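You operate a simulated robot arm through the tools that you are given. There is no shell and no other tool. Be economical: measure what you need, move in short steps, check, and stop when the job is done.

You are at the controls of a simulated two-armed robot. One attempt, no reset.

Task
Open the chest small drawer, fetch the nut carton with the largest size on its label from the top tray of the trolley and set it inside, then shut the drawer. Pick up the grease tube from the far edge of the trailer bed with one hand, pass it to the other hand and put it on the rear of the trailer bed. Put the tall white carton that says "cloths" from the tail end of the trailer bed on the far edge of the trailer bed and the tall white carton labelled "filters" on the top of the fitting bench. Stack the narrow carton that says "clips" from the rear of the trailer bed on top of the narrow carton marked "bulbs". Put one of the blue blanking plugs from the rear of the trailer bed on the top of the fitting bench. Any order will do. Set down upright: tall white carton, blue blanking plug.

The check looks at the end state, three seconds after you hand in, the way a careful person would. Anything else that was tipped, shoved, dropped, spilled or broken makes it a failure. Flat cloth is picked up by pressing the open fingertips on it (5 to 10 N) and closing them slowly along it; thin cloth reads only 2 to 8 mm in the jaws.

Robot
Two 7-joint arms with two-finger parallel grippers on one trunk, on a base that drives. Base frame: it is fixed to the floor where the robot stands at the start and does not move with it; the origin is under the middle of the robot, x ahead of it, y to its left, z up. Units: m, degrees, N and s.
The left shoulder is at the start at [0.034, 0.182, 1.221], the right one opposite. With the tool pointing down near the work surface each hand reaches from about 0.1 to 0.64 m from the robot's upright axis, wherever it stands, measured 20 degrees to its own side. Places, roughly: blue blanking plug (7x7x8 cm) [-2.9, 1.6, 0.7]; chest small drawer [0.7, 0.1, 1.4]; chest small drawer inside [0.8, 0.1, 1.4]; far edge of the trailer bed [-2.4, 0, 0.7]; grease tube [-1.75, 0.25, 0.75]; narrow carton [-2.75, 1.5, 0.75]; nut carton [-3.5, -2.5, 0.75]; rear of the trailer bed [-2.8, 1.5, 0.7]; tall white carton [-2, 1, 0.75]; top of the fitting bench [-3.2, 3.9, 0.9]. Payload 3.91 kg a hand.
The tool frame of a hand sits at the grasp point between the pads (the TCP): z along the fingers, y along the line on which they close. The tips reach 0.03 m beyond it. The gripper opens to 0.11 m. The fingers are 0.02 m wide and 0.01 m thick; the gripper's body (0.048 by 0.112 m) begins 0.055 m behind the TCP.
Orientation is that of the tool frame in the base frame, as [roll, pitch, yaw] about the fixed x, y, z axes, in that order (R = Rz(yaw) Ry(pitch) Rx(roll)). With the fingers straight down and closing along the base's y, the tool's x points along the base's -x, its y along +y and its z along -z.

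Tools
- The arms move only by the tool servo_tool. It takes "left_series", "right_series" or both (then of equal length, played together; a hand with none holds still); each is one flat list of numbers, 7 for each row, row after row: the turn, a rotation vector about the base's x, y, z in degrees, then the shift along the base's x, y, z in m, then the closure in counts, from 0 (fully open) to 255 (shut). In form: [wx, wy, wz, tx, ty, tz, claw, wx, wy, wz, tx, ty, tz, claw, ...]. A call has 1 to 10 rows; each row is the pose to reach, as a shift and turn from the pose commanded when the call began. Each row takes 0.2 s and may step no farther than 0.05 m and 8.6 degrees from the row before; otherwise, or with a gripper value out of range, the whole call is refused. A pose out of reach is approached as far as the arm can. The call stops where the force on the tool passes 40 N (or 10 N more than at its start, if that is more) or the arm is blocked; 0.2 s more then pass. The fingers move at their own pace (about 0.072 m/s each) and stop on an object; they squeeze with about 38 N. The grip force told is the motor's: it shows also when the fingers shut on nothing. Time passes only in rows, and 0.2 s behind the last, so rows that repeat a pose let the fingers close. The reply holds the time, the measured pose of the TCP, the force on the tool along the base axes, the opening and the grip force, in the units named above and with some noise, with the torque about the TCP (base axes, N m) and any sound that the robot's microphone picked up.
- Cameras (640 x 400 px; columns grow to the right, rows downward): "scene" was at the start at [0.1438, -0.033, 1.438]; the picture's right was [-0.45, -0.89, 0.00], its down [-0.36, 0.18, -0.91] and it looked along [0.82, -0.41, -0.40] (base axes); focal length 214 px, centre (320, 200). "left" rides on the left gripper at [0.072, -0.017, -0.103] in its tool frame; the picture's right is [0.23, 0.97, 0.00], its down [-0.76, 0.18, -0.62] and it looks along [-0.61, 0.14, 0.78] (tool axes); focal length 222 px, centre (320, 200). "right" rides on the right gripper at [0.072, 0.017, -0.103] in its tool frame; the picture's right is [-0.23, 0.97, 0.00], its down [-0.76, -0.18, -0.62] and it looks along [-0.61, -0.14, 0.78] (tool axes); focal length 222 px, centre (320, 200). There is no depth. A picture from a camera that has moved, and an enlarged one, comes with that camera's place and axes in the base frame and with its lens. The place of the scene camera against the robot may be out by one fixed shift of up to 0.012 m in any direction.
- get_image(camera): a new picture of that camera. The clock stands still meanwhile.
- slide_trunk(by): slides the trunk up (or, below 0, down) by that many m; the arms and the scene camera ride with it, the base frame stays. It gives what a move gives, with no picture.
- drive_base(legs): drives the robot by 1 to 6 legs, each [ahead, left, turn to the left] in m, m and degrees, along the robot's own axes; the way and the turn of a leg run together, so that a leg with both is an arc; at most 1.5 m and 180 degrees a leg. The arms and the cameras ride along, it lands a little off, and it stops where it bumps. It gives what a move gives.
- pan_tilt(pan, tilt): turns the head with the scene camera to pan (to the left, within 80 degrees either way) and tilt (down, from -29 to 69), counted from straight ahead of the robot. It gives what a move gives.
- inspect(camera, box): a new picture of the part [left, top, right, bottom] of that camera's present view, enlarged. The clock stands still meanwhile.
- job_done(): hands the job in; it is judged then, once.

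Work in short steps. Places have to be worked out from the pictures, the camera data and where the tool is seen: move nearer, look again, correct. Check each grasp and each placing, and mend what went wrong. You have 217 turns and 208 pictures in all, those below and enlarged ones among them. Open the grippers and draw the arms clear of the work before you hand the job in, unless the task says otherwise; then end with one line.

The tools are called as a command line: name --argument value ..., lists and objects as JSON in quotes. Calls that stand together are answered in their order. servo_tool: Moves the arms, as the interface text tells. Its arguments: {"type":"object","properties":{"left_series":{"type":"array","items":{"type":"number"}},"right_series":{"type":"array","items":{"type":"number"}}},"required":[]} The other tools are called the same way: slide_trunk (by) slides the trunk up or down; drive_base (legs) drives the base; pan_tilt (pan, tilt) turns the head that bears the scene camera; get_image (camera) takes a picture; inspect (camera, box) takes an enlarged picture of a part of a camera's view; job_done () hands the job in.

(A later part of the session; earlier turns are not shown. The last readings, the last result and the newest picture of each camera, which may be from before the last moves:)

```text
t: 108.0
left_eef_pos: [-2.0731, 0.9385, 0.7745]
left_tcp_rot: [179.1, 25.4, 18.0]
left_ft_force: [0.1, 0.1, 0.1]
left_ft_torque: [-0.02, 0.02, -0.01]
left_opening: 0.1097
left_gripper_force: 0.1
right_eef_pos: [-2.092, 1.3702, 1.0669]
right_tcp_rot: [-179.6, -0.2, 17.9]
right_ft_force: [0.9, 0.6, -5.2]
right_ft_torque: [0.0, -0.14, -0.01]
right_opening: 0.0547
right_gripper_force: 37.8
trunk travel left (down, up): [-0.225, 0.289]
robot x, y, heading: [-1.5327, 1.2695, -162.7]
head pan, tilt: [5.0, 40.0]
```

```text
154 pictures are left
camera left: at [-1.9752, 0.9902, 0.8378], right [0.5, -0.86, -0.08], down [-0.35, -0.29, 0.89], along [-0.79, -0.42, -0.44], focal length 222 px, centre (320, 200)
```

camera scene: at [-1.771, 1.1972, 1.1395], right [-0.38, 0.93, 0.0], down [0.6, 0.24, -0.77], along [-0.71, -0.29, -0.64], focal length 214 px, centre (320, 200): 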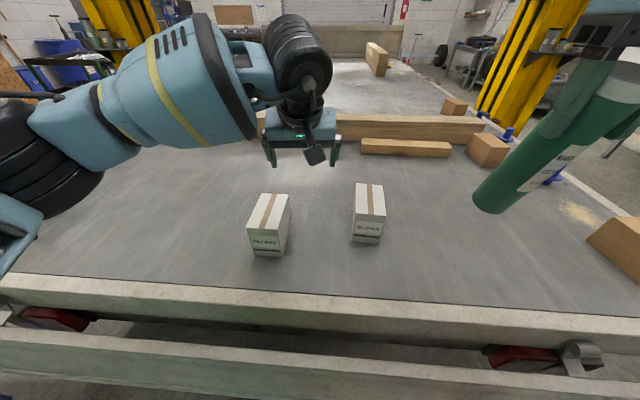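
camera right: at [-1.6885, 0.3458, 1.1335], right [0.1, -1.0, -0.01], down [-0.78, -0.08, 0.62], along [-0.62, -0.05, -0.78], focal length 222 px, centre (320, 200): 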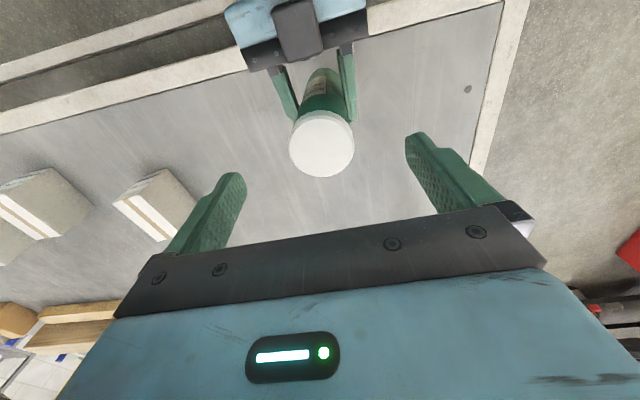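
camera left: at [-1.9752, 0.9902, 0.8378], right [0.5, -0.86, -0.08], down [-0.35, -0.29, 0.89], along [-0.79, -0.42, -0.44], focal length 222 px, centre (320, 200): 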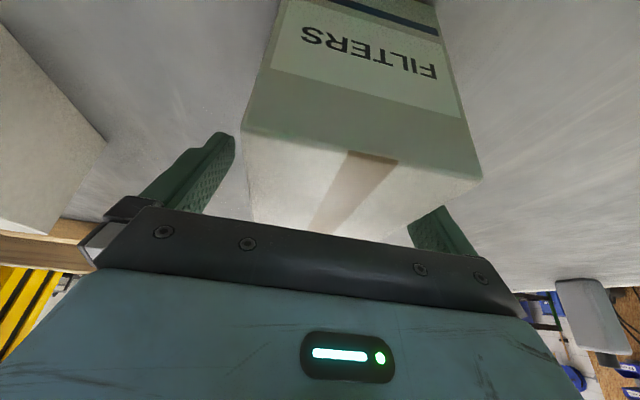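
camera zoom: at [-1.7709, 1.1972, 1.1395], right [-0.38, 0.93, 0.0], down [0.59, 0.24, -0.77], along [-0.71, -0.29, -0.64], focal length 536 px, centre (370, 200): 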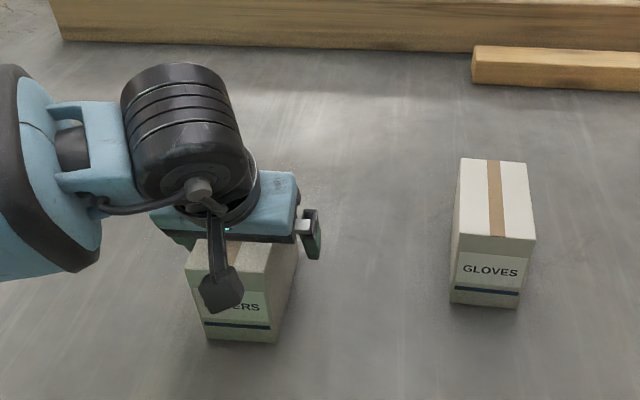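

Carton is ~1 cm toward the robot-left finger; I nudge and close.

servo_tool --left_series '[0, 0, 0, 0.003, -0.009, 0, 0, 0, 0, 0, 0.003, -0.009, 0, 90, 0, 0, 0, 0.003, -0.009, 0, 160, 0, 0, 0, 0.003, -0.009, 0, 255, 0, 0, 0, 0.003, -0.009, 0, 255, 0, 0, 0, 0.003, -0.009, 0.03, 255, 0, 0, 0, 0.003, -0.009, 0.07, 255, 0, 0, 0, 0.003, -0.009, 0.11, 255]'

get_image --camera "scene"

```text
t: 109.8
left_eef_pos: [-2.0691, 0.9291, 0.8874]
left_tcp_rot: [179.1, 25.3, 18.0]
left_ft_force: [0.5, 0.2, -1.8]
left_ft_torque: [0.0, 0.0, -0.02]
left_opening: 0.0696
left_gripper_force: 37.4
right_eef_pos: [-2.0914, 1.37, 1.0672]
right_tcp_rot: [-179.6, -0.1, 18.0]
right_ft_force: [0.0, 0.0, -5.1]
right_ft_torque: [0.05, -0.15, 0.0]
right_opening: 0.055
right_gripper_force: 37.9
trunk travel left (down, up): [-0.225, 0.289]
robot x, y, heading: [-1.5342, 1.2709, -162.7]
head pan, tilt: [5.0, 40.0]
```

```text
153 pictures are left
camera scene: at [-1.7707, 1.1973, 1.1395], right [-0.38, 0.93, 0.0], down [0.59, 0.24, -0.77], along [-0.71, -0.29, -0.64], focal length 214 px, centre (320, 200)
```

scene: 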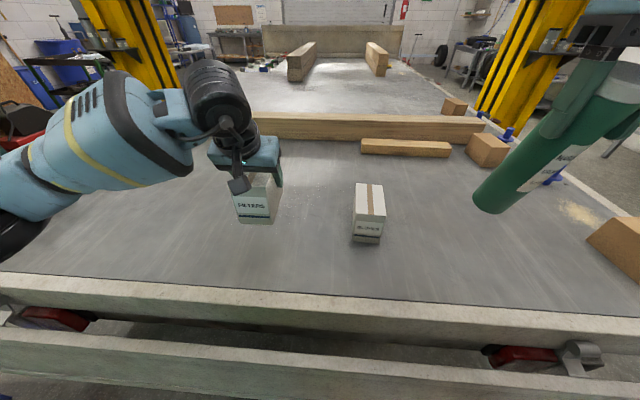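

FILTERS held. I back away from the tailgate, straighten hands higher, then look to the right for the route around the corner.

drive_base --legs '[[-0.35, 0, 0]]'

pan_tilt --pan -75 --tilt 20

get_image --camera "scene"

```text
t: 112.0
left_eef_pos: [-1.7466, 1.0348, 0.8871]
left_tcp_rot: [179.0, 25.3, 17.3]
left_ft_force: [0.4, 0.5, -1.9]
left_ft_torque: [-0.04, 0.03, 0.03]
left_opening: 0.0698
left_gripper_force: 38.2
right_eef_pos: [-1.7651, 1.4748, 1.0665]
right_tcp_rot: [-179.6, 0.0, 17.3]
right_ft_force: [-0.5, 0.2, -4.0]
right_ft_torque: [0.02, -0.12, -0.02]
right_opening: 0.055
right_gripper_force: 38.3
trunk travel left (down, up): [-0.225, 0.289]
robot x, y, heading: [-1.2071, 1.3676, -163.5]
head pan, tilt: [5.0, 40.0]
```

```text
t: 113.6
left_eef_pos: [-1.747, 1.0333, 0.8867]
left_tcp_rot: [179.1, 25.2, 17.3]
left_ft_force: [0.3, 0.4, -1.8]
left_ft_torque: [0.02, 0.0, -0.01]
left_opening: 0.0699
left_gripper_force: 38.0
right_eef_pos: [-1.7645, 1.4753, 1.0671]
right_tcp_rot: [-179.6, -0.1, 17.2]
right_ft_force: [-0.5, -0.4, -4.5]
right_ft_torque: [0.05, -0.17, 0.0]
right_opening: 0.0551
right_gripper_force: 38.4
trunk travel left (down, up): [-0.225, 0.289]
robot x, y, heading: [-1.2075, 1.3693, -163.1]
head pan, tilt: [-75.0, 20.0]
```

```text
152 pictures are left
camera scene: at [-1.415, 1.4099, 1.1708], right [0.85, 0.52, 0.0], down [0.18, -0.29, -0.94], along [-0.49, 0.8, -0.34], focal length 214 px, centre (320, 200)
```

scene: 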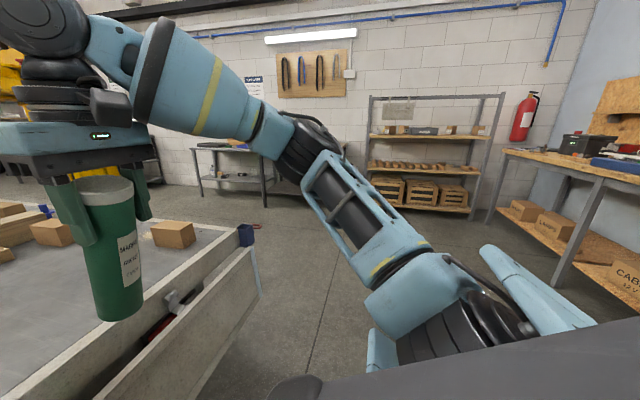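

There's open floor toward the far corner. I raise the trunk for carrying height and drive around to the far side of the bed.

slide_trunk --by 0.2

drive_base --legs '[[-0.138, -1.453, 0], [0, 0, 90.5]]'

pan_tilt --pan -40 --tilt 25

get_image --camera "scene"

```text
t: 115.7
left_eef_pos: [-1.7476, 1.0346, 1.086]
left_tcp_rot: [179.1, 25.2, 17.3]
left_ft_force: [0.9, -0.4, -1.9]
left_ft_torque: [-0.01, 0.0, 0.0]
left_opening: 0.07
left_gripper_force: 37.6
right_eef_pos: [-1.7654, 1.476, 1.2659]
right_tcp_rot: [-179.7, -0.2, 17.3]
right_ft_force: [0.2, -0.1, -4.7]
right_ft_torque: [0.03, -0.11, -0.02]
right_opening: 0.0549
right_gripper_force: 37.8
trunk travel left (down, up): [-0.425, 0.089]
robot x, y, heading: [-1.2046, 1.3723, -163.5]
head pan, tilt: [-75.0, 20.0]
```

```text
t: 132.8
left_eef_pos: [-1.1838, 2.3042, 1.0867]
left_tcp_rot: [179.2, 25.2, 108.2]
left_ft_force: [0.2, 0.0, -2.7]
left_ft_torque: [0.0, 0.0, -0.02]
left_opening: 0.07
left_gripper_force: 38.1
right_eef_pos: [-1.6242, 2.2791, 1.2663]
right_tcp_rot: [-179.6, -0.2, 108.2]
right_ft_force: [-0.7, 0.4, -4.4]
right_ft_torque: [0.14, 0.04, 0.0]
right_opening: 0.0551
right_gripper_force: 37.9
trunk travel left (down, up): [-0.425, 0.089]
robot x, y, heading: [-1.5238, 2.8396, -72.5]
head pan, tilt: [-75.0, 20.0]
```

```text
t: 133.8
left_eef_pos: [-1.182, 2.3042, 1.0865]
left_tcp_rot: [179.1, 25.4, 108.1]
left_ft_force: [0.5, 0.0, -2.0]
left_ft_torque: [-0.02, -0.02, 0.01]
left_opening: 0.0698
left_gripper_force: 37.9
right_eef_pos: [-1.624, 2.279, 1.2671]
right_tcp_rot: [-179.6, -0.1, 108.0]
right_ft_force: [-0.6, -0.7, -4.4]
right_ft_torque: [0.13, 0.09, 0.0]
right_opening: 0.0548
right_gripper_force: 38.5
trunk travel left (down, up): [-0.425, 0.089]
robot x, y, heading: [-1.5226, 2.84, -72.3]
head pan, tilt: [-40.0, 25.0]
```

```text
151 pictures are left
camera scene: at [-1.5306, 2.6669, 1.3742], right [-0.92, 0.39, 0.0], down [0.16, 0.39, -0.91], along [-0.35, -0.84, -0.42], focal length 214 px, centre (320, 200)
```

scene: 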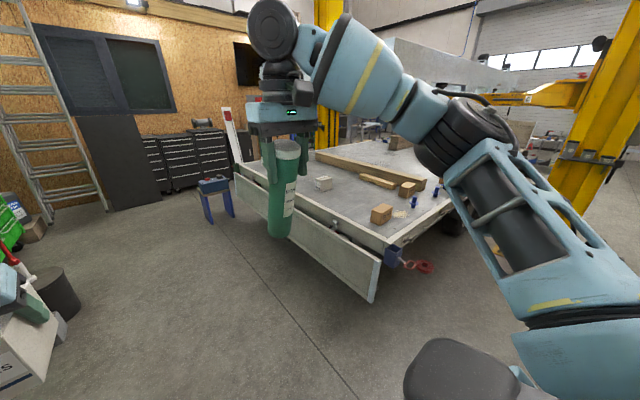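

The rear corner with small brown cartons and blue plugs is visible. I drive right 1.2 m to stand in front of it.

drive_base --legs '[[0, -1.2, 0]]'

pan_tilt --pan 0 --tilt 35

get_image --camera "scene"

```text
t: 144.3
left_eef_pos: [-2.3149, 1.9608, 1.0867]
left_tcp_rot: [179.2, 25.3, 106.6]
left_ft_force: [-0.8, -0.2, -2.2]
left_ft_torque: [0.01, 0.0, 0.0]
left_opening: 0.0698
left_gripper_force: 38.2
right_eef_pos: [-2.7566, 1.9484, 1.266]
right_tcp_rot: [-179.5, -0.1, 106.6]
right_ft_force: [-0.3, -0.1, -4.4]
right_ft_torque: [0.13, 0.0, -0.02]
right_opening: 0.0549
right_gripper_force: 38.2
trunk travel left (down, up): [-0.425, 0.089]
robot x, y, heading: [-2.6456, 2.5037, -74.0]
head pan, tilt: [-40.0, 25.0]
```

```text
t: 145.4
left_eef_pos: [-2.3148, 1.961, 1.086]
left_tcp_rot: [179.0, 25.4, 106.6]
left_ft_force: [0.4, -0.4, -2.5]
left_ft_torque: [0.02, 0.01, 0.01]
left_opening: 0.0699
left_gripper_force: 38.1
right_eef_pos: [-2.7568, 1.9482, 1.2673]
right_tcp_rot: [-179.6, -0.1, 106.6]
right_ft_force: [-0.3, -0.1, -4.1]
right_ft_torque: [0.1, 0.02, 0.0]
right_opening: 0.0549
right_gripper_force: 37.7
trunk travel left (down, up): [-0.425, 0.089]
robot x, y, heading: [-2.6457, 2.5096, -73.9]
head pan, tilt: [0.0, 35.0]
```

```text
150 pictures are left
camera scene: at [-2.5917, 2.3322, 1.3584], right [-0.96, -0.27, 0.0], down [-0.16, 0.55, -0.82], along [0.22, -0.79, -0.57], focal length 214 px, centre (320, 200)
```

scene: 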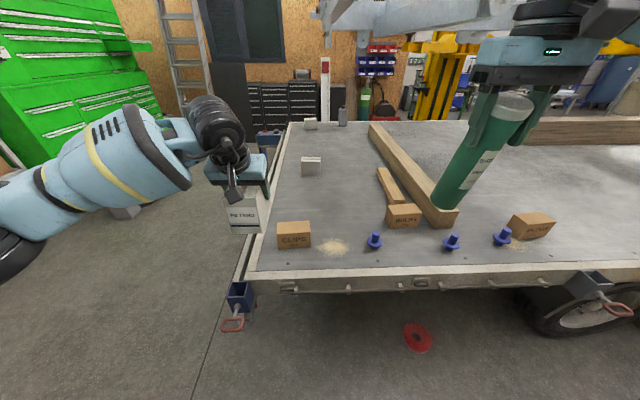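

inspect --camera "scene" --box '[260, 160, 580, 280]'

inspect --camera "scene" --box '[370, 190, 580, 260]'

```text
2.00 times, centred on (420, 220) of scene
camera zoom: at [-2.5917, 2.3322, 1.3584], right [-0.96, -0.27, 0.0], down [-0.16, 0.55, -0.82], along [0.22, -0.79, -0.57], focal length 429 px, centre (120, 160)
```

zoom: 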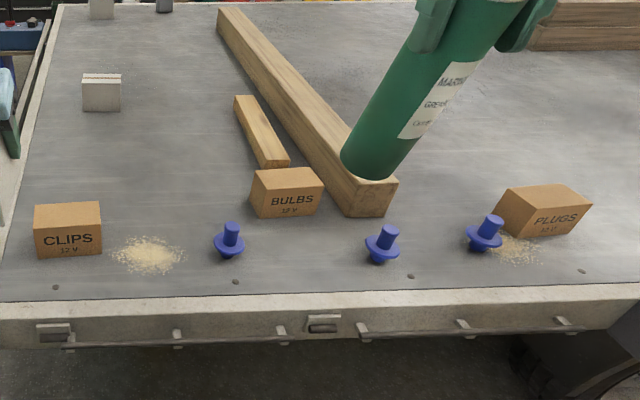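

```text
3.05 times, centred on (475, 225) of scene
camera zoom: at [-2.5917, 2.3322, 1.3584], right [-0.96, -0.27, 0.0], down [-0.16, 0.55, -0.82], along [0.22, -0.79, -0.57], focal length 654 px, centre (-152, 124)
```

zoom: 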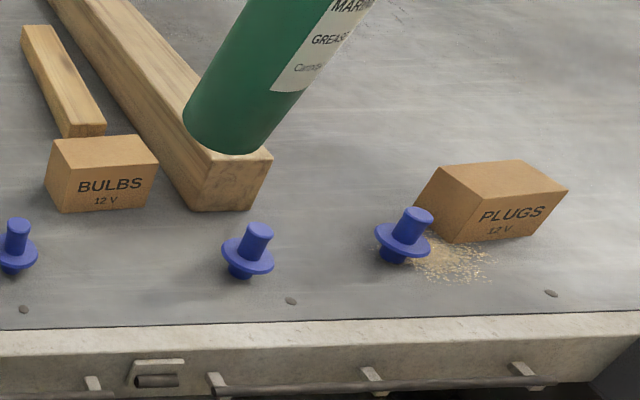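

Rear items located: CLIPS ≈(−2.312, 1.735), BULBS ≈(−2.757, 1.486), both ~13×7×7.7 cm, yaw ≈19°; plugs at (−2.647, 1.685), (−2.937, 1.615). I'll set the tube at a free spot ≈(−2.57, 1.58). Drive ahead 0.29 and lower the trunk.

drive_base --legs '[[0.15, 0, 0], [0.14, 0, 2]]'

slide_trunk --by -0.15

pan_tilt --pan -10 --tilt 45

get_image --camera "scene"

get_image --camera "right"

```text
t: 147.7
left_eef_pos: [-2.2169, 1.6951, 1.0867]
left_tcp_rot: [179.2, 25.4, 108.5]
left_ft_force: [0.1, -0.3, -2.0]
left_ft_torque: [0.02, -0.01, -0.02]
left_opening: 0.0698
left_gripper_force: 37.9
right_eef_pos: [-2.6573, 1.6686, 1.2664]
right_tcp_rot: [-179.6, -0.1, 108.4]
right_ft_force: [0.8, -0.5, -4.6]
right_ft_torque: [0.09, 0.02, 0.01]
right_opening: 0.055
right_gripper_force: 38.1
trunk travel left (down, up): [-0.425, 0.089]
robot x, y, heading: [-2.5599, 2.2304, -72.4]
head pan, tilt: [0.0, 35.0]
```

```text
t: 149.4
left_eef_pos: [-2.2183, 1.6934, 0.938]
left_tcp_rot: [179.1, 25.4, 108.4]
left_ft_force: [-0.2, -0.2, -1.2]
left_ft_torque: [0.01, 0.03, 0.04]
left_opening: 0.07
left_gripper_force: 37.9
right_eef_pos: [-2.6579, 1.6691, 1.1164]
right_tcp_rot: [-179.7, 0.0, 108.4]
right_ft_force: [0.5, 0.8, -4.6]
right_ft_torque: [0.13, -0.01, 0.02]
right_opening: 0.0553
right_gripper_force: 38.4
trunk travel left (down, up): [-0.275, 0.239]
robot x, y, heading: [-2.5609, 2.2269, -72.5]
head pan, tilt: [0.0, 35.0]
```

```text
t: 150.2
left_eef_pos: [-2.2169, 1.6946, 0.936]
left_tcp_rot: [179.1, 25.3, 108.4]
left_ft_force: [-0.2, 0.0, -2.0]
left_ft_torque: [-0.02, -0.04, 0.01]
left_opening: 0.0699
left_gripper_force: 38.2
right_eef_pos: [-2.6579, 1.6684, 1.1173]
right_tcp_rot: [-179.7, -0.1, 108.4]
right_ft_force: [0.4, 0.4, -3.6]
right_ft_torque: [0.14, 0.07, 0.0]
right_opening: 0.0551
right_gripper_force: 38.5
trunk travel left (down, up): [-0.275, 0.239]
robot x, y, heading: [-2.5619, 2.2283, -72.2]
head pan, tilt: [-10.0, 45.0]
```

```text
147 pictures are left
camera scene: at [-2.5053, 2.0118, 1.1843], right [-0.99, -0.13, 0.0], down [-0.09, 0.7, -0.71], along [0.09, -0.7, -0.71], focal length 214 px, centre (320, 200)
```

scene: 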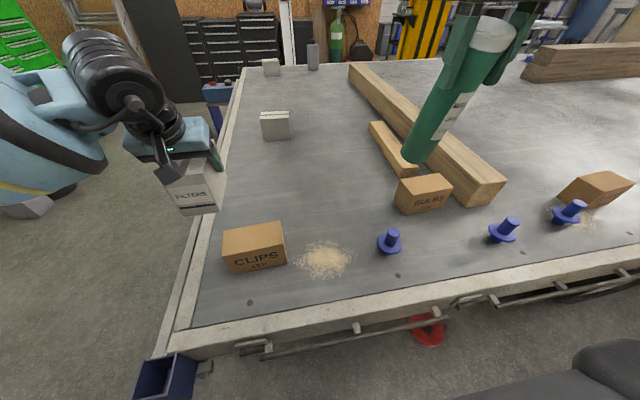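

```text
146 pictures are left
camera right: at [-2.6637, 1.7427, 1.2209], right [1.0, 0.09, -0.01], down [0.08, -0.78, 0.62], along [0.05, -0.62, -0.78], focal length 222 px, centre (320, 200)
```

right: 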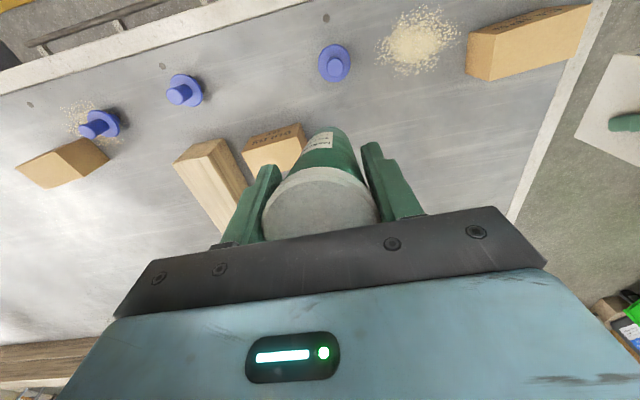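

Positions confirmed. I move the tube over (−2.57, 1.585) and lower it; expected contact at TCP z≈0.873.

servo_tool --right_series '[0, 0, 0, 0.03, -0.028, 0, 255, 0, 0, 0, 0.06, -0.056, 0, 255, 0, 0, 0, 0.088, -0.083, 0, 255, 0, 0, 0, 0.088, -0.083, -0.045, 255, 0, 0, 0, 0.088, -0.083, -0.09, 255, 0, 0, 0, 0.088, -0.083, -0.135, 255, 0, 0, 0, 0.088, -0.083, -0.175, 255, 0, 0, 0, 0.088, -0.083, -0.21, 255, 0, 0, 0, 0.088, -0.083, -0.23, 255]'

get_image --camera "scene"

```text
t: 152.2
left_eef_pos: [-2.2179, 1.6945, 0.9364]
left_tcp_rot: [179.1, 25.2, 108.5]
left_ft_force: [0.6, -0.5, -2.3]
left_ft_torque: [0.0, -0.04, -0.04]
left_opening: 0.0698
left_gripper_force: 38.2
right_eef_pos: [-2.57, 1.5852, 0.8836]
right_tcp_rot: [-179.7, -0.2, 108.3]
right_ft_force: [0.0, -0.9, -4.4]
right_ft_torque: [0.15, 0.03, 0.02]
right_opening: 0.0551
right_gripper_force: 37.9
trunk travel left (down, up): [-0.275, 0.239]
robot x, y, heading: [-2.5643, 2.2277, -72.6]
head pan, tilt: [-10.0, 45.0]
```

```text
145 pictures are left
camera scene: at [-2.5054, 2.0116, 1.1843], right [-0.99, -0.13, 0.0], down [-0.09, 0.7, -0.71], along [0.09, -0.7, -0.71], focal length 214 px, centre (320, 200)
```

scene: 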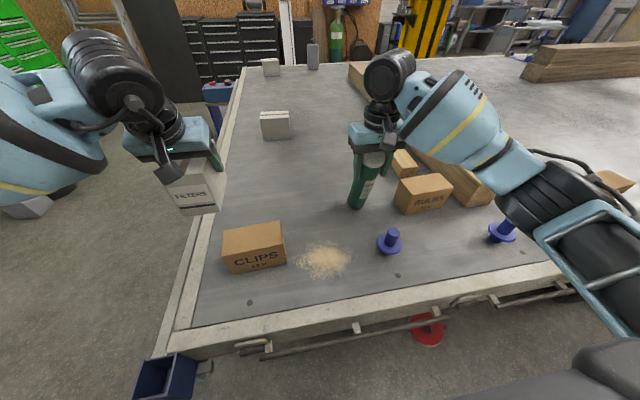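

Just above the bed; I lower in small steps until contact.

servo_tool --right_series '[0, 0, 0, 0, 0, -0.006, 255, 0, 0, 0, 0, 0, -0.01, 255, 0, 0, 0, 0, 0, -0.014, 255, 0, 0, 0, 0, 0, -0.014, 255]'

```text
t: 153.2
left_eef_pos: [-2.2168, 1.6964, 0.9383]
left_tcp_rot: [179.2, 25.5, 108.4]
left_ft_force: [0.1, -0.2, -2.3]
left_ft_torque: [-0.03, 0.01, -0.04]
left_opening: 0.0698
left_gripper_force: 37.9
right_eef_pos: [-2.571, 1.5861, 0.8765]
right_tcp_rot: [-179.8, 0.5, 108.5]
right_ft_force: [-3.7, 3.3, 32.6]
right_ft_torque: [-0.57, 0.07, -0.06]
right_opening: 0.0552
right_gripper_force: 37.6
trunk travel left (down, up): [-0.275, 0.239]
robot x, y, heading: [-2.5645, 2.2277, -72.5]
head pan, tilt: [-10.0, 45.0]
```

Contact. I ease up slightly, open and rise.

servo_tool --right_series '[0, 0, 0, 0, 0, 0.006, 255, 0, 0, 0, 0, 0, 0.006, 180, 0, 0, 0, 0, 0, 0.006, 80, 0, 0, 0, 0, 0, 0.006, 0, 0, 0, 0, 0, 0, 0.04, 0, 0, 0, 0, 0, 0, 0.08, 0, 0, 0, 0, 0, 0, 0.12, 0, 0, 0, 0, -0.02, 0.03, 0.15, 0]'

get_image --camera "scene"

```text
t: 154.9
left_eef_pos: [-2.2175, 1.6961, 0.9377]
left_tcp_rot: [179.0, 25.4, 108.3]
left_ft_force: [-0.3, 0.5, -1.7]
left_ft_torque: [-0.07, -0.01, 0.04]
left_opening: 0.0696
left_gripper_force: 37.7
right_eef_pos: [-2.5886, 1.6155, 1.0224]
right_tcp_rot: [-179.6, -0.1, 108.3]
right_ft_force: [-0.5, -0.2, 0.6]
right_ft_torque: [0.0, 0.0, 0.0]
right_opening: 0.1099
right_gripper_force: 0.0
trunk travel left (down, up): [-0.275, 0.239]
robot x, y, heading: [-2.5656, 2.232, -72.5]
head pan, tilt: [-10.0, 45.0]
```

```text
144 pictures are left
camera scene: at [-2.5063, 2.0131, 1.1846], right [-0.99, -0.13, 0.0], down [-0.09, 0.7, -0.71], along [0.09, -0.7, -0.71], focal length 214 px, centre (320, 200)
```

scene: 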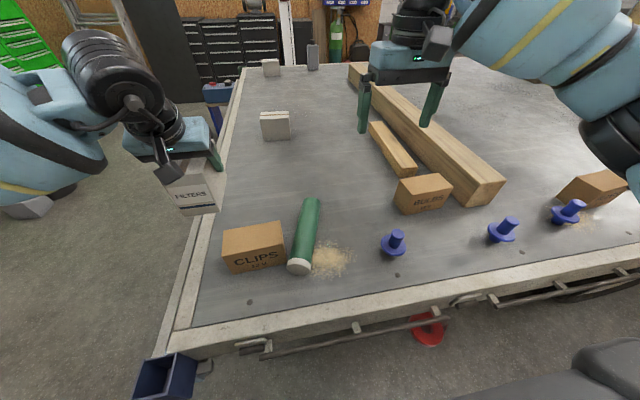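

The tube tipped over after release and lies between CLIPS and the sawdust. I take a closer look.

inspect --camera "scene" --box '[210, 170, 450, 320]'

get_image --camera "right"

```text
2.67 times, centred on (330, 245) of scene
camera zoom: at [-2.5063, 2.0131, 1.1846], right [-0.99, -0.13, 0.0], down [-0.09, 0.7, -0.71], along [0.09, -0.7, -0.71], focal length 572 px, centre (293, 80)
```

zoom: 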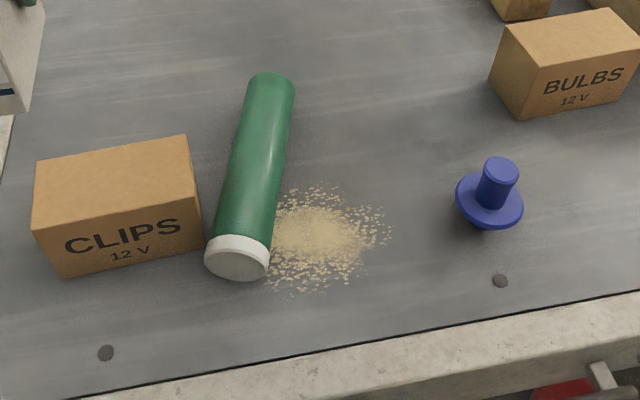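

```text
142 pictures are left
camera right: at [-2.5954, 1.6908, 1.1278], right [1.0, 0.09, -0.01], down [0.08, -0.78, 0.62], along [0.05, -0.62, -0.78], focal length 222 px, centre (320, 200)
```

right: 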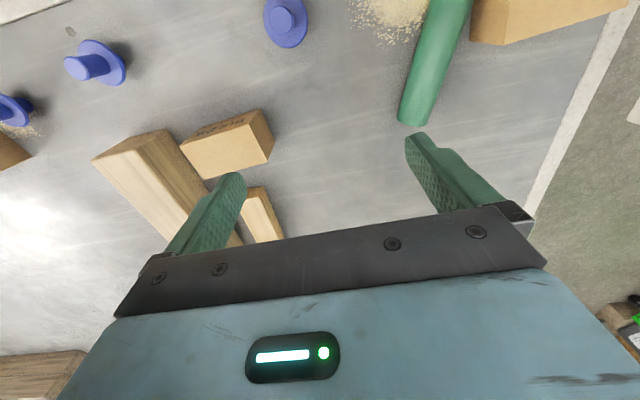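

The tube lies at rest on the rear; that's an acceptable resting place. Next CLIPS → BULBS. I check my base-to-rail clearance from above.

pan_tilt --pan 0 --tilt 69

get_image --camera "scene"

```text
t: 155.8
left_eef_pos: [-2.2182, 1.6929, 0.9373]
left_tcp_rot: [179.0, 25.3, 108.5]
left_ft_force: [-1.2, -0.9, -2.0]
left_ft_torque: [-0.02, 0.0, 0.0]
left_opening: 0.07
left_gripper_force: 37.7
right_eef_pos: [-2.5894, 1.6148, 1.0225]
right_tcp_rot: [-179.5, 0.0, 108.4]
right_ft_force: [0.7, -0.3, -0.2]
right_ft_torque: [-0.01, 0.01, -0.02]
right_opening: 0.1102
right_gripper_force: 0.1
trunk travel left (down, up): [-0.275, 0.239]
robot x, y, heading: [-2.5601, 2.2277, -72.5]
head pan, tilt: [0.0, 68.8]
```

```text
141 pictures are left
camera scene: at [-2.4993, 2.0394, 1.1556], right [-0.95, -0.3, 0.0], down [-0.28, 0.89, -0.36], along [0.11, -0.35, -0.93], focal length 214 px, centre (320, 200)
```

scene: 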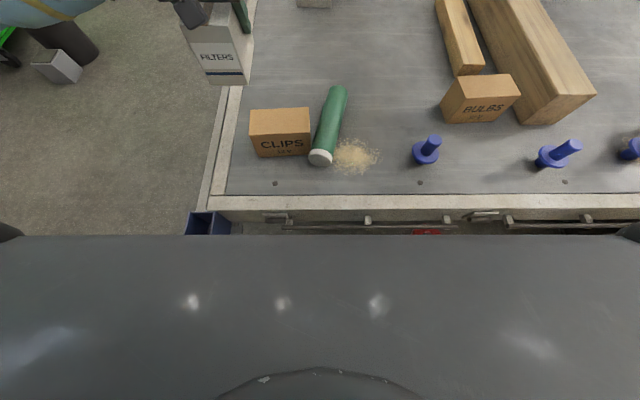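

The low base already slides under the rail's rod, so I can go a little farther. I raise the right hand, move left 0.2 m and ahead 0.06 m.

servo_tool --right_series '[0, 0, 0, 0, 0, 0.03, 0, 0, 0, 0, 0, 0, 0.05, 0]'

drive_base --legs '[[0.06, 0.2, 0]]'

servo_tool --right_series '[0, 0, 8.2, 0, 0, 0, 0, 0, 0, 16.4, 0, 0, 0, 0, 0, 0, 24.6, 0, 0, 0, 0, 0, 0, 32.8, 0, 0, 0, 0, 0, 0, 41, 0, 0, 0, 0, 0, 0, 49.2, 0, 0, 0, 0, 0, 0, 57.4, 0, 0, 0, 0, 0, 0, 65.6, 0, 0, 0, 0, 0, 0, 73.8, 0, 0, 0, 0, 0, 0, 82, 0, 0, 0, 0]'

pan_tilt --pan 0 --tilt 50

get_image --camera "scene"

```text
t: 156.4
left_eef_pos: [-2.2184, 1.6943, 0.9372]
left_tcp_rot: [179.1, 25.4, 108.4]
left_ft_force: [-0.8, 0.7, -2.3]
left_ft_torque: [0.03, -0.01, 0.05]
left_opening: 0.0696
left_gripper_force: 38.0
right_eef_pos: [-2.5914, 1.6159, 1.0741]
right_tcp_rot: [-179.6, -0.1, 108.4]
right_ft_force: [0.5, 0.7, -0.7]
right_ft_torque: [0.0, 0.04, 0.01]
right_opening: 0.1099
right_gripper_force: 0.0
trunk travel left (down, up): [-0.275, 0.239]
robot x, y, heading: [-2.5637, 2.2299, -72.3]
head pan, tilt: [0.0, 68.8]
```

```text
t: 158.8
left_eef_pos: [-2.0112, 1.6951, 0.9375]
left_tcp_rot: [179.1, 25.3, 108.0]
left_ft_force: [-0.1, -0.2, -1.2]
left_ft_torque: [0.01, 0.03, 0.03]
left_opening: 0.0699
left_gripper_force: 37.9
right_eef_pos: [-2.3863, 1.6171, 1.0737]
right_tcp_rot: [-179.6, -0.1, 108.1]
right_ft_force: [0.5, 0.7, 0.4]
right_ft_torque: [-0.02, 0.01, 0.01]
right_opening: 0.1101
right_gripper_force: 0.0
trunk travel left (down, up): [-0.275, 0.239]
robot x, y, heading: [-2.3552, 2.2302, -72.6]
head pan, tilt: [0.0, 68.8]
```

```text
t: 161.0
left_eef_pos: [-2.0111, 1.6942, 0.9361]
left_tcp_rot: [179.1, 25.2, 108.0]
left_ft_force: [-0.6, 0.1, -3.4]
left_ft_torque: [-0.05, 0.0, -0.01]
left_opening: 0.0697
left_gripper_force: 38.3
right_eef_pos: [-2.3846, 1.6176, 1.0737]
right_tcp_rot: [-179.5, -0.1, -169.8]
right_ft_force: [0.1, 0.2, 0.0]
right_ft_torque: [0.01, 0.04, 0.0]
right_opening: 0.1098
right_gripper_force: 0.0
trunk travel left (down, up): [-0.275, 0.239]
robot x, y, heading: [-2.3527, 2.2313, -72.7]
head pan, tilt: [0.0, 68.8]
```

```text
t: 161.8
left_eef_pos: [-2.0112, 1.6939, 0.9364]
left_tcp_rot: [179.1, 25.3, 108.1]
left_ft_force: [-0.5, -1.0, -3.2]
left_ft_torque: [0.01, -0.01, -0.01]
left_opening: 0.0698
left_gripper_force: 37.9
right_eef_pos: [-2.3844, 1.6168, 1.0747]
right_tcp_rot: [-179.7, -0.2, -170.1]
right_ft_force: [0.2, -0.5, 0.2]
right_ft_torque: [0.02, -0.01, 0.02]
right_opening: 0.1099
right_gripper_force: 0.2
trunk travel left (down, up): [-0.275, 0.239]
robot x, y, heading: [-2.3547, 2.2318, -72.5]
head pan, tilt: [0.0, 50.0]
```

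```text
140 pictures are left
camera scene: at [-2.2846, 2.0209, 1.1774], right [-0.95, -0.3, 0.0], down [-0.23, 0.73, -0.64], along [0.19, -0.61, -0.77], focal length 214 px, centre (320, 200)
```

scene: 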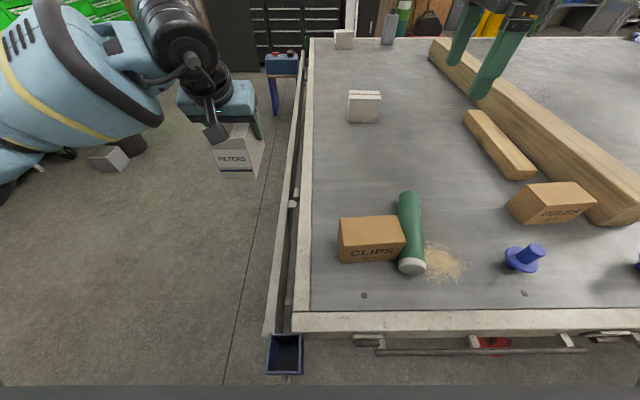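

The wrist turned fine. CLIPS centre ≈(−2.318, 1.744), long axis ≈21°. I move above it and turn 10.5° more, descending to 0.93.

servo_tool --right_series '[0, 0, 5, 0.022, 0.042, 0, 0, 0, 0, 10.5, 0.044, 0.085, 0, 0, 0, 0, 10.5, 0.066, 0.128, -0.01, 0, 0, 0, 10.5, 0.066, 0.128, -0.05, 0, 0, 0, 10.5, 0.066, 0.128, -0.09, 0, 0, 0, 10.5, 0.066, 0.128, -0.13, 0, 0, 0, 10.5, 0.066, 0.128, -0.15, 0]'

get_image --camera "right"

get_image --camera "scene"

```text
t: 163.4
left_eef_pos: [-2.0121, 1.6945, 0.9374]
left_tcp_rot: [179.1, 25.3, 107.9]
left_ft_force: [-1.0, 0.7, -2.6]
left_ft_torque: [-0.02, -0.01, 0.01]
left_opening: 0.0699
left_gripper_force: 38.4
right_eef_pos: [-2.3198, 1.7442, 0.9233]
right_tcp_rot: [-179.7, -0.1, -159.5]
right_ft_force: [0.0, -0.6, 0.3]
right_ft_torque: [0.03, 0.03, 0.04]
right_opening: 0.1099
right_gripper_force: 0.1
trunk travel left (down, up): [-0.275, 0.239]
robot x, y, heading: [-2.3527, 2.2275, -72.7]
head pan, tilt: [0.0, 50.0]
```

```text
139 pictures are left
camera right: at [-2.3921, 1.7364, 1.0274], right [-0.13, 0.99, -0.01], down [0.77, 0.1, 0.62], along [0.62, 0.07, -0.78], focal length 222 px, centre (320, 200)
```

right: 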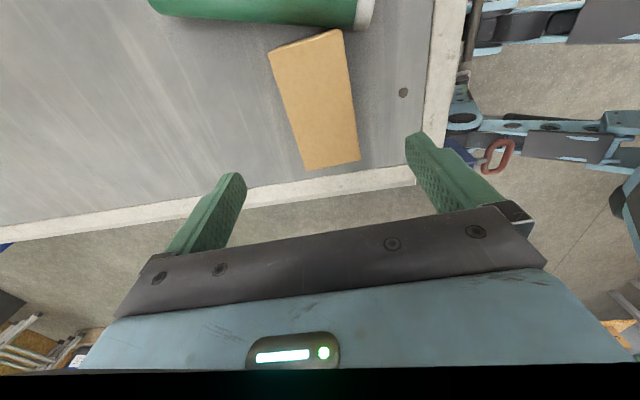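

```text
138 pictures are left
camera scene: at [-2.2846, 2.0209, 1.1775], right [-0.95, -0.3, 0.0], down [-0.23, 0.73, -0.64], along [0.19, -0.61, -0.77], focal length 214 px, centre (320, 200)
```

scene: 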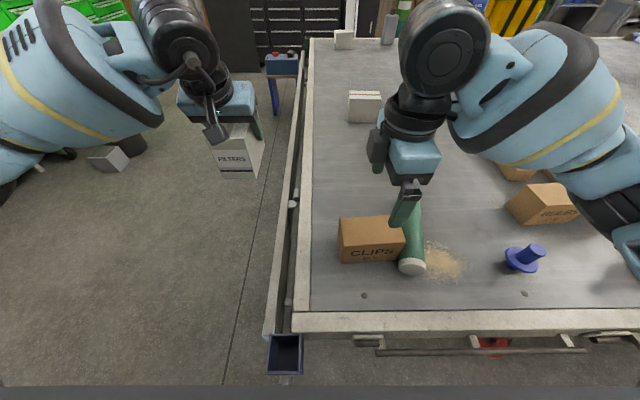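

Directly above CLIPS (centre (−2.316, 1.744), angle 20°). I descend to z≈0.742 and close.

servo_tool --right_series '[0, 0, -0.5, 0.003, 0, -0.045, 0, 0, 0, -0.5, 0.003, 0, -0.09, 0, 0, 0, -0.5, 0.003, 0, -0.135, 0, 0, 0, -0.5, 0.003, 0, -0.165, 0, 0, 0, -0.5, 0.003, 0, -0.181, 0, 0, 0, -0.5, 0.003, 0, -0.181, 100, 0, 0, -0.5, 0.003, 0, -0.181, 180, 0, 0, -0.5, 0.003, 0, -0.181, 255, 0, 0, -0.5, 0.003, 0, -0.181, 255]'

get_image --camera "scene"

```text
t: 165.4
left_eef_pos: [-2.0112, 1.6937, 0.9374]
left_tcp_rot: [179.1, 25.3, 108.0]
left_ft_force: [0.7, 0.1, -2.4]
left_ft_torque: [0.0, 0.01, -0.02]
left_opening: 0.0695
left_gripper_force: 38.7
right_eef_pos: [-2.3158, 1.7447, 0.7392]
right_tcp_rot: [-179.6, -0.1, -159.9]
right_ft_force: [0.4, -0.8, -0.4]
right_ft_torque: [0.04, 0.03, 0.0]
right_opening: 0.07
right_gripper_force: 37.8
trunk travel left (down, up): [-0.275, 0.239]
robot x, y, heading: [-2.356, 2.2316, -72.8]
head pan, tilt: [0.0, 50.0]
```

```text
137 pictures are left
camera scene: at [-2.2846, 2.0208, 1.1774], right [-0.95, -0.3, 0.0], down [-0.23, 0.73, -0.64], along [0.19, -0.61, -0.77], focal length 214 px, centre (320, 200)
```

scene: 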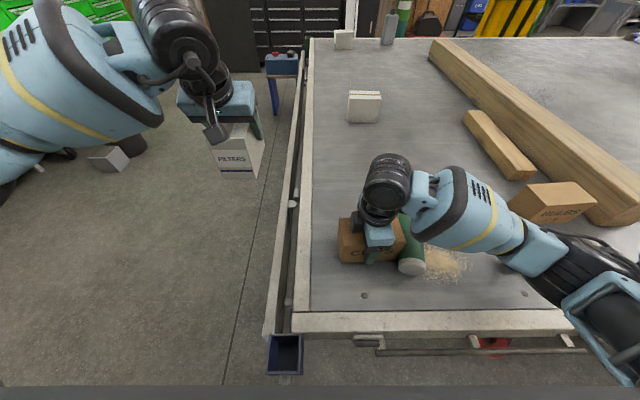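

CLIPS gripped (70 mm). I lift 20 cm and drive 0.42 m right toward BULBS.

servo_tool --right_series '[0, 0, 0, 0, 0, 0.03, 255, 0, 0, 0, 0, 0, 0.075, 255, 0, 0, 0, 0, 0, 0.12, 255, 0, 0, 0, 0, 0, 0.165, 255, 0, 0, 0, 0, 0, 0.2, 255]'

drive_base --legs '[[0, -0.42, 0]]'

pan_tilt --pan -10 --tilt 45

get_image --camera "scene"

get_image --camera "right"

```text
t: 166.6
left_eef_pos: [-2.0114, 1.6944, 0.9368]
left_tcp_rot: [179.1, 25.4, 108.1]
left_ft_force: [-0.3, 0.1, -2.9]
left_ft_torque: [-0.05, 0.02, 0.02]
left_opening: 0.0699
left_gripper_force: 38.3
right_eef_pos: [-2.3171, 1.7457, 0.943]
right_tcp_rot: [-179.7, -0.1, -159.9]
right_ft_force: [0.0, 0.6, -1.1]
right_ft_torque: [-0.01, 0.0, -0.02]
right_opening: 0.0697
right_gripper_force: 38.0
trunk travel left (down, up): [-0.275, 0.239]
robot x, y, heading: [-2.3531, 2.2362, -72.8]
head pan, tilt: [0.0, 50.0]
```

```text
t: 170.9
left_eef_pos: [-2.423, 1.5662, 0.9367]
left_tcp_rot: [179.2, 25.3, 107.3]
left_ft_force: [0.5, -0.1, -2.2]
left_ft_torque: [-0.02, -0.04, 0.0]
left_opening: 0.07
left_gripper_force: 38.5
right_eef_pos: [-2.7296, 1.6202, 0.9439]
right_tcp_rot: [-179.6, -0.1, -160.6]
right_ft_force: [0.7, 0.4, -1.5]
right_ft_torque: [-0.01, -0.02, 0.01]
right_opening: 0.0697
right_gripper_force: 38.5
trunk travel left (down, up): [-0.275, 0.239]
robot x, y, heading: [-2.7603, 2.1107, -73.7]
head pan, tilt: [0.0, 50.0]
```

```text
t: 171.6
left_eef_pos: [-2.4235, 1.5665, 0.9375]
left_tcp_rot: [179.1, 25.4, 107.3]
left_ft_force: [0.2, 0.0, -2.8]
left_ft_torque: [-0.03, 0.03, 0.01]
left_opening: 0.0696
left_gripper_force: 38.4
right_eef_pos: [-2.7286, 1.6201, 0.9431]
right_tcp_rot: [-179.7, -0.1, -160.7]
right_ft_force: [-0.8, 0.6, -1.2]
right_ft_torque: [0.0, -0.03, -0.06]
right_opening: 0.0696
right_gripper_force: 38.0
trunk travel left (down, up): [-0.275, 0.239]
robot x, y, heading: [-2.7596, 2.1078, -73.7]
head pan, tilt: [-10.0, 45.0]
```

```text
136 pictures are left
camera scene: at [-2.7054, 1.8891, 1.1843], right [-0.99, -0.12, 0.0], down [-0.08, 0.7, -0.71], along [0.08, -0.7, -0.71], focal length 214 px, centre (320, 200)
```

scene: 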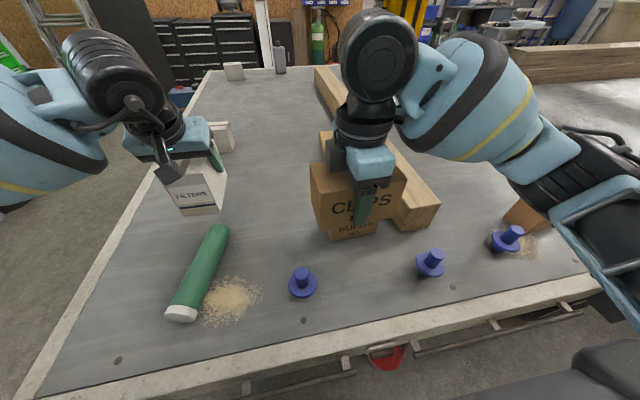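

```text
135 pictures are left
camera right: at [-2.8028, 1.6137, 1.0473], right [-0.11, 0.99, -0.01], down [0.78, 0.09, 0.62], along [0.62, 0.06, -0.78], focal length 222 px, centre (320, 200)
```

right: 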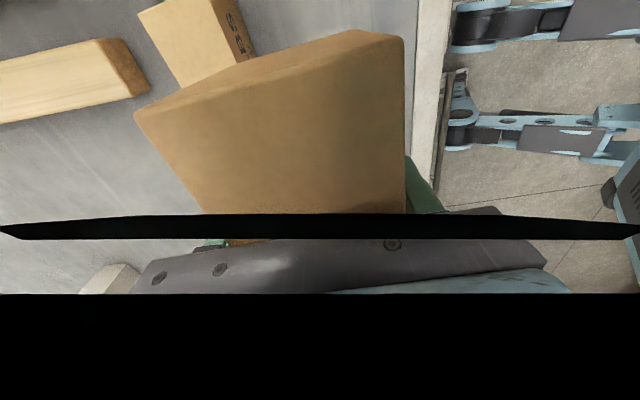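

I move the held CLIPS aside to measure BULBS precisely.

servo_tool --right_series '[0, 0, 0, -0.045, -0.013, 0.01, 255, 0, 0, 0, -0.09, -0.026, 0.02, 255, 0, 0, 0, -0.135, -0.039, 0.03, 255, 0, 0, 0, -0.18, -0.05, 0.04, 255, 0, 0, 0, -0.22, -0.06, 0.04, 255]'

inspect --camera "scene" --box '[270, 130, 450, 270]'

get_image --camera "right"

```text
t: 172.8
left_eef_pos: [-2.4245, 1.5659, 0.9372]
left_tcp_rot: [179.1, 25.3, 107.3]
left_ft_force: [-0.2, 0.2, -2.9]
left_ft_torque: [-0.04, -0.02, 0.0]
left_opening: 0.0698
left_gripper_force: 38.2
right_eef_pos: [-2.9509, 1.5626, 0.9819]
right_tcp_rot: [-179.7, -0.1, -160.6]
right_ft_force: [0.7, 0.9, -1.6]
right_ft_torque: [0.0, -0.03, -0.01]
right_opening: 0.0699
right_gripper_force: 38.2
trunk travel left (down, up): [-0.275, 0.239]
robot x, y, heading: [-2.7612, 2.1065, -73.4]
head pan, tilt: [-10.0, 45.0]
```

```text
2.86 times, centred on (360, 200) of scene
camera zoom: at [-2.7064, 1.8891, 1.1844], right [-0.99, -0.12, 0.0], down [-0.08, 0.7, -0.71], along [0.08, -0.7, -0.71], focal length 613 px, centre (206, 200)
```

zoom: 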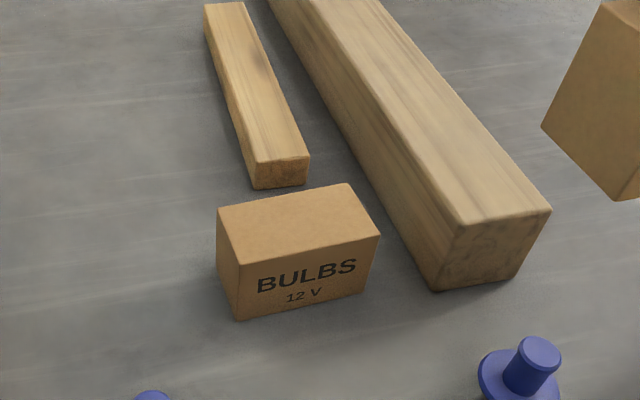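

```text
133 pictures are left
camera right: at [-3.0252, 1.5564, 1.0853], right [-0.11, 0.99, -0.01], down [0.78, 0.09, 0.62], along [0.62, 0.06, -0.78], focal length 222 px, centre (320, 200)
```

right: 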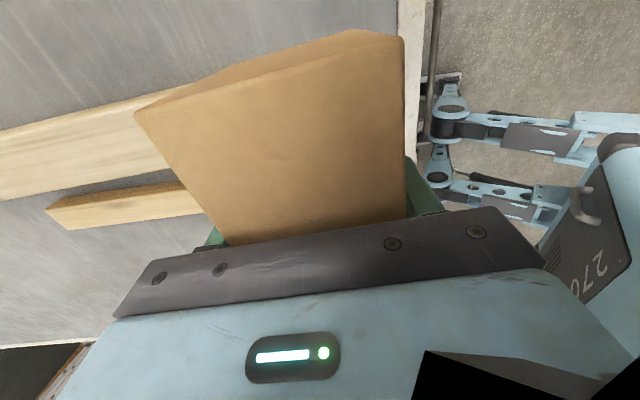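

BULBS centre ≈(−2.748, 1.493), long axis ≈21°. I carry CLIPS above it and lower to just over its top.

servo_tool --right_series '[0, 0, 0.3, 0.045, -0.015, 0, 255, 0, 0, 0.6, 0.09, -0.03, 0, 255, 0, 0, 0.9, 0.135, -0.046, 0, 255, 0, 0, 1.2, 0.18, -0.061, 0, 255, 0, 0, 1.6, 0.203, -0.0696, -0.01, 255, 0, 0, 1.6, 0.203, -0.0696, -0.05, 255, 0, 0, 1.6, 0.203, -0.0696, -0.09, 255, 0, 0, 1.6, 0.203, -0.0696, -0.12, 255, 0, 0, 1.6, 0.203, -0.0696, -0.146, 255, 0, 0, 1.6, 0.203, -0.0696, -0.146, 255]'

inspect --camera "scene" --box '[270, 110, 470, 260]'

```text
t: 175.0
left_eef_pos: [-2.4235, 1.5667, 0.9364]
left_tcp_rot: [179.1, 25.3, 107.3]
left_ft_force: [-0.5, 0.4, -2.5]
left_ft_torque: [-0.01, -0.01, 0.01]
left_opening: 0.0697
left_gripper_force: 38.2
right_eef_pos: [-2.7438, 1.4924, 0.8375]
right_tcp_rot: [-179.6, -0.2, -159.2]
right_ft_force: [0.2, 0.0, -0.8]
right_ft_torque: [0.05, -0.02, -0.01]
right_opening: 0.0699
right_gripper_force: 38.3
trunk travel left (down, up): [-0.275, 0.239]
robot x, y, heading: [-2.759, 2.1067, -73.3]
head pan, tilt: [-10.0, 45.0]
```

```text
2.67 times, centred on (370, 185) of scene
camera zoom: at [-2.7055, 1.8892, 1.1844], right [-0.99, -0.12, 0.0], down [-0.08, 0.7, -0.71], along [0.08, -0.7, -0.71], focal length 572 px, centre (187, 240)
```

zoom: 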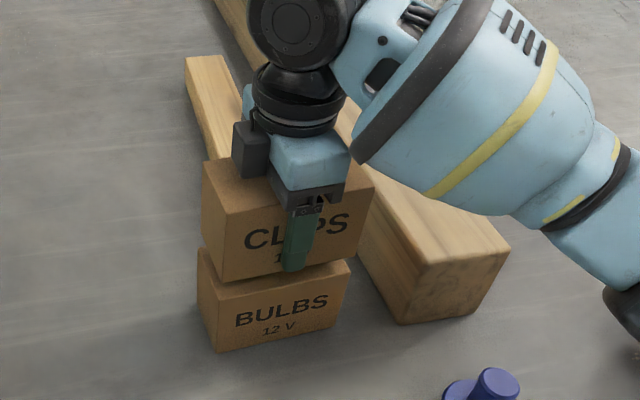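

Well aligned (within ~3 mm). I lower in small steps until contact.

servo_tool --right_series '[0, 0, 0, 0, 0, -0.006, 255, 0, 0, 0, 0, 0, -0.012, 255, 0, 0, 0, 0, 0, -0.017, 255, 0, 0, 0, 0, 0, -0.022, 255, 0, 0, 0, 0, 0, -0.022, 255]'

```text
t: 176.2
left_eef_pos: [-2.4245, 1.5674, 0.9384]
left_tcp_rot: [179.2, 25.5, 107.3]
left_ft_force: [-0.4, -0.7, -2.4]
left_ft_torque: [-0.02, 0.0, -0.01]
left_opening: 0.0697
left_gripper_force: 38.1
right_eef_pos: [-2.7463, 1.4918, 0.8198]
right_tcp_rot: [-179.2, 0.0, -159.1]
right_ft_force: [-3.4, -1.1, 36.9]
right_ft_torque: [1.32, 0.38, 0.15]
right_opening: 0.0697
right_gripper_force: 37.9
trunk travel left (down, up): [-0.275, 0.239]
robot x, y, heading: [-2.7557, 2.1097, -73.6]
head pan, tilt: [-10.0, 45.0]
```

Contact at 0.820. I relieve, open slowly, and rise straight up.

servo_tool --right_series '[0, 0, 0, 0, 0, 0.005, 255, 0, 0, 0, 0, 0, 0.005, 200, 0, 0, 0, 0, 0, 0.005, 120, 0, 0, 0, 0, 0, 0.005, 40, 0, 0, 0, 0, 0, 0.005, 40, 0, 0, 0, 0, 0, 0.035, 40, 0, 0, 0, 0, 0, 0.075, 40, 0, 0, 0, 0, 0, 0.12, 40, 0, 0, 0, -0.03, 0.02, 0.15, 0, 0, 0, 0, -0.06, 0.04, 0.15, 0]'

get_image --camera "scene"

```text
t: 178.4
left_eef_pos: [-2.4235, 1.5667, 0.9371]
left_tcp_rot: [179.2, 25.2, 107.4]
left_ft_force: [-0.3, 0.5, -2.3]
left_ft_torque: [0.0, -0.01, -0.02]
left_opening: 0.0698
left_gripper_force: 38.3
right_eef_pos: [-2.8042, 1.532, 0.9663]
right_tcp_rot: [-179.6, 0.0, -159.1]
right_ft_force: [-0.6, 0.8, 0.5]
right_ft_torque: [-0.01, -0.02, 0.03]
right_opening: 0.1099
right_gripper_force: 0.2
trunk travel left (down, up): [-0.275, 0.239]
robot x, y, heading: [-2.7606, 2.1062, -73.3]
head pan, tilt: [-10.0, 45.0]
```

```text
131 pictures are left
camera scene: at [-2.7062, 1.8893, 1.1844], right [-0.99, -0.12, 0.0], down [-0.08, 0.7, -0.71], along [0.08, -0.7, -0.71], focal length 214 px, centre (320, 200)
```

scene: 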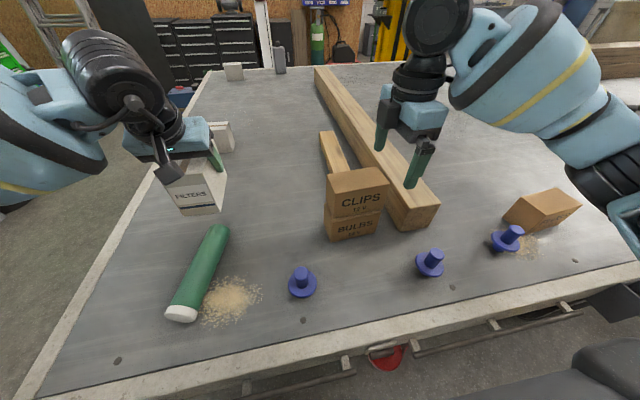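

Stack stands well. Now the middle plug; I zoom to measure it.

inspect --camera "scene" --box '[380, 210, 500, 300]'

get_image --camera "right"

```text
4.44 times, centred on (440, 255) of scene
camera zoom: at [-2.7062, 1.8893, 1.1844], right [-0.99, -0.12, 0.0], down [-0.08, 0.7, -0.71], along [0.08, -0.7, -0.71], focal length 953 px, centre (-213, -44)
```

zoom: 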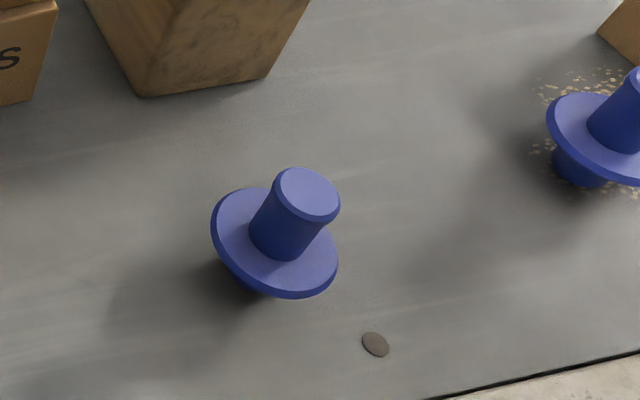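

```text
129 pictures are left
camera right: at [-2.8776, 1.523, 1.0706], right [-0.14, 0.99, -0.01], down [0.77, 0.11, 0.62], along [0.62, 0.08, -0.78], focal length 222 px, centre (320, 200)
```

right: 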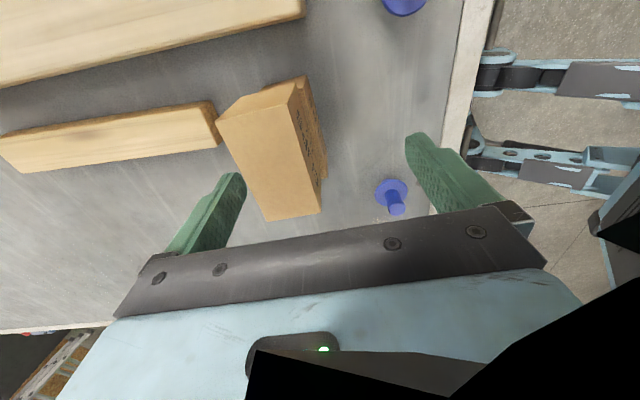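

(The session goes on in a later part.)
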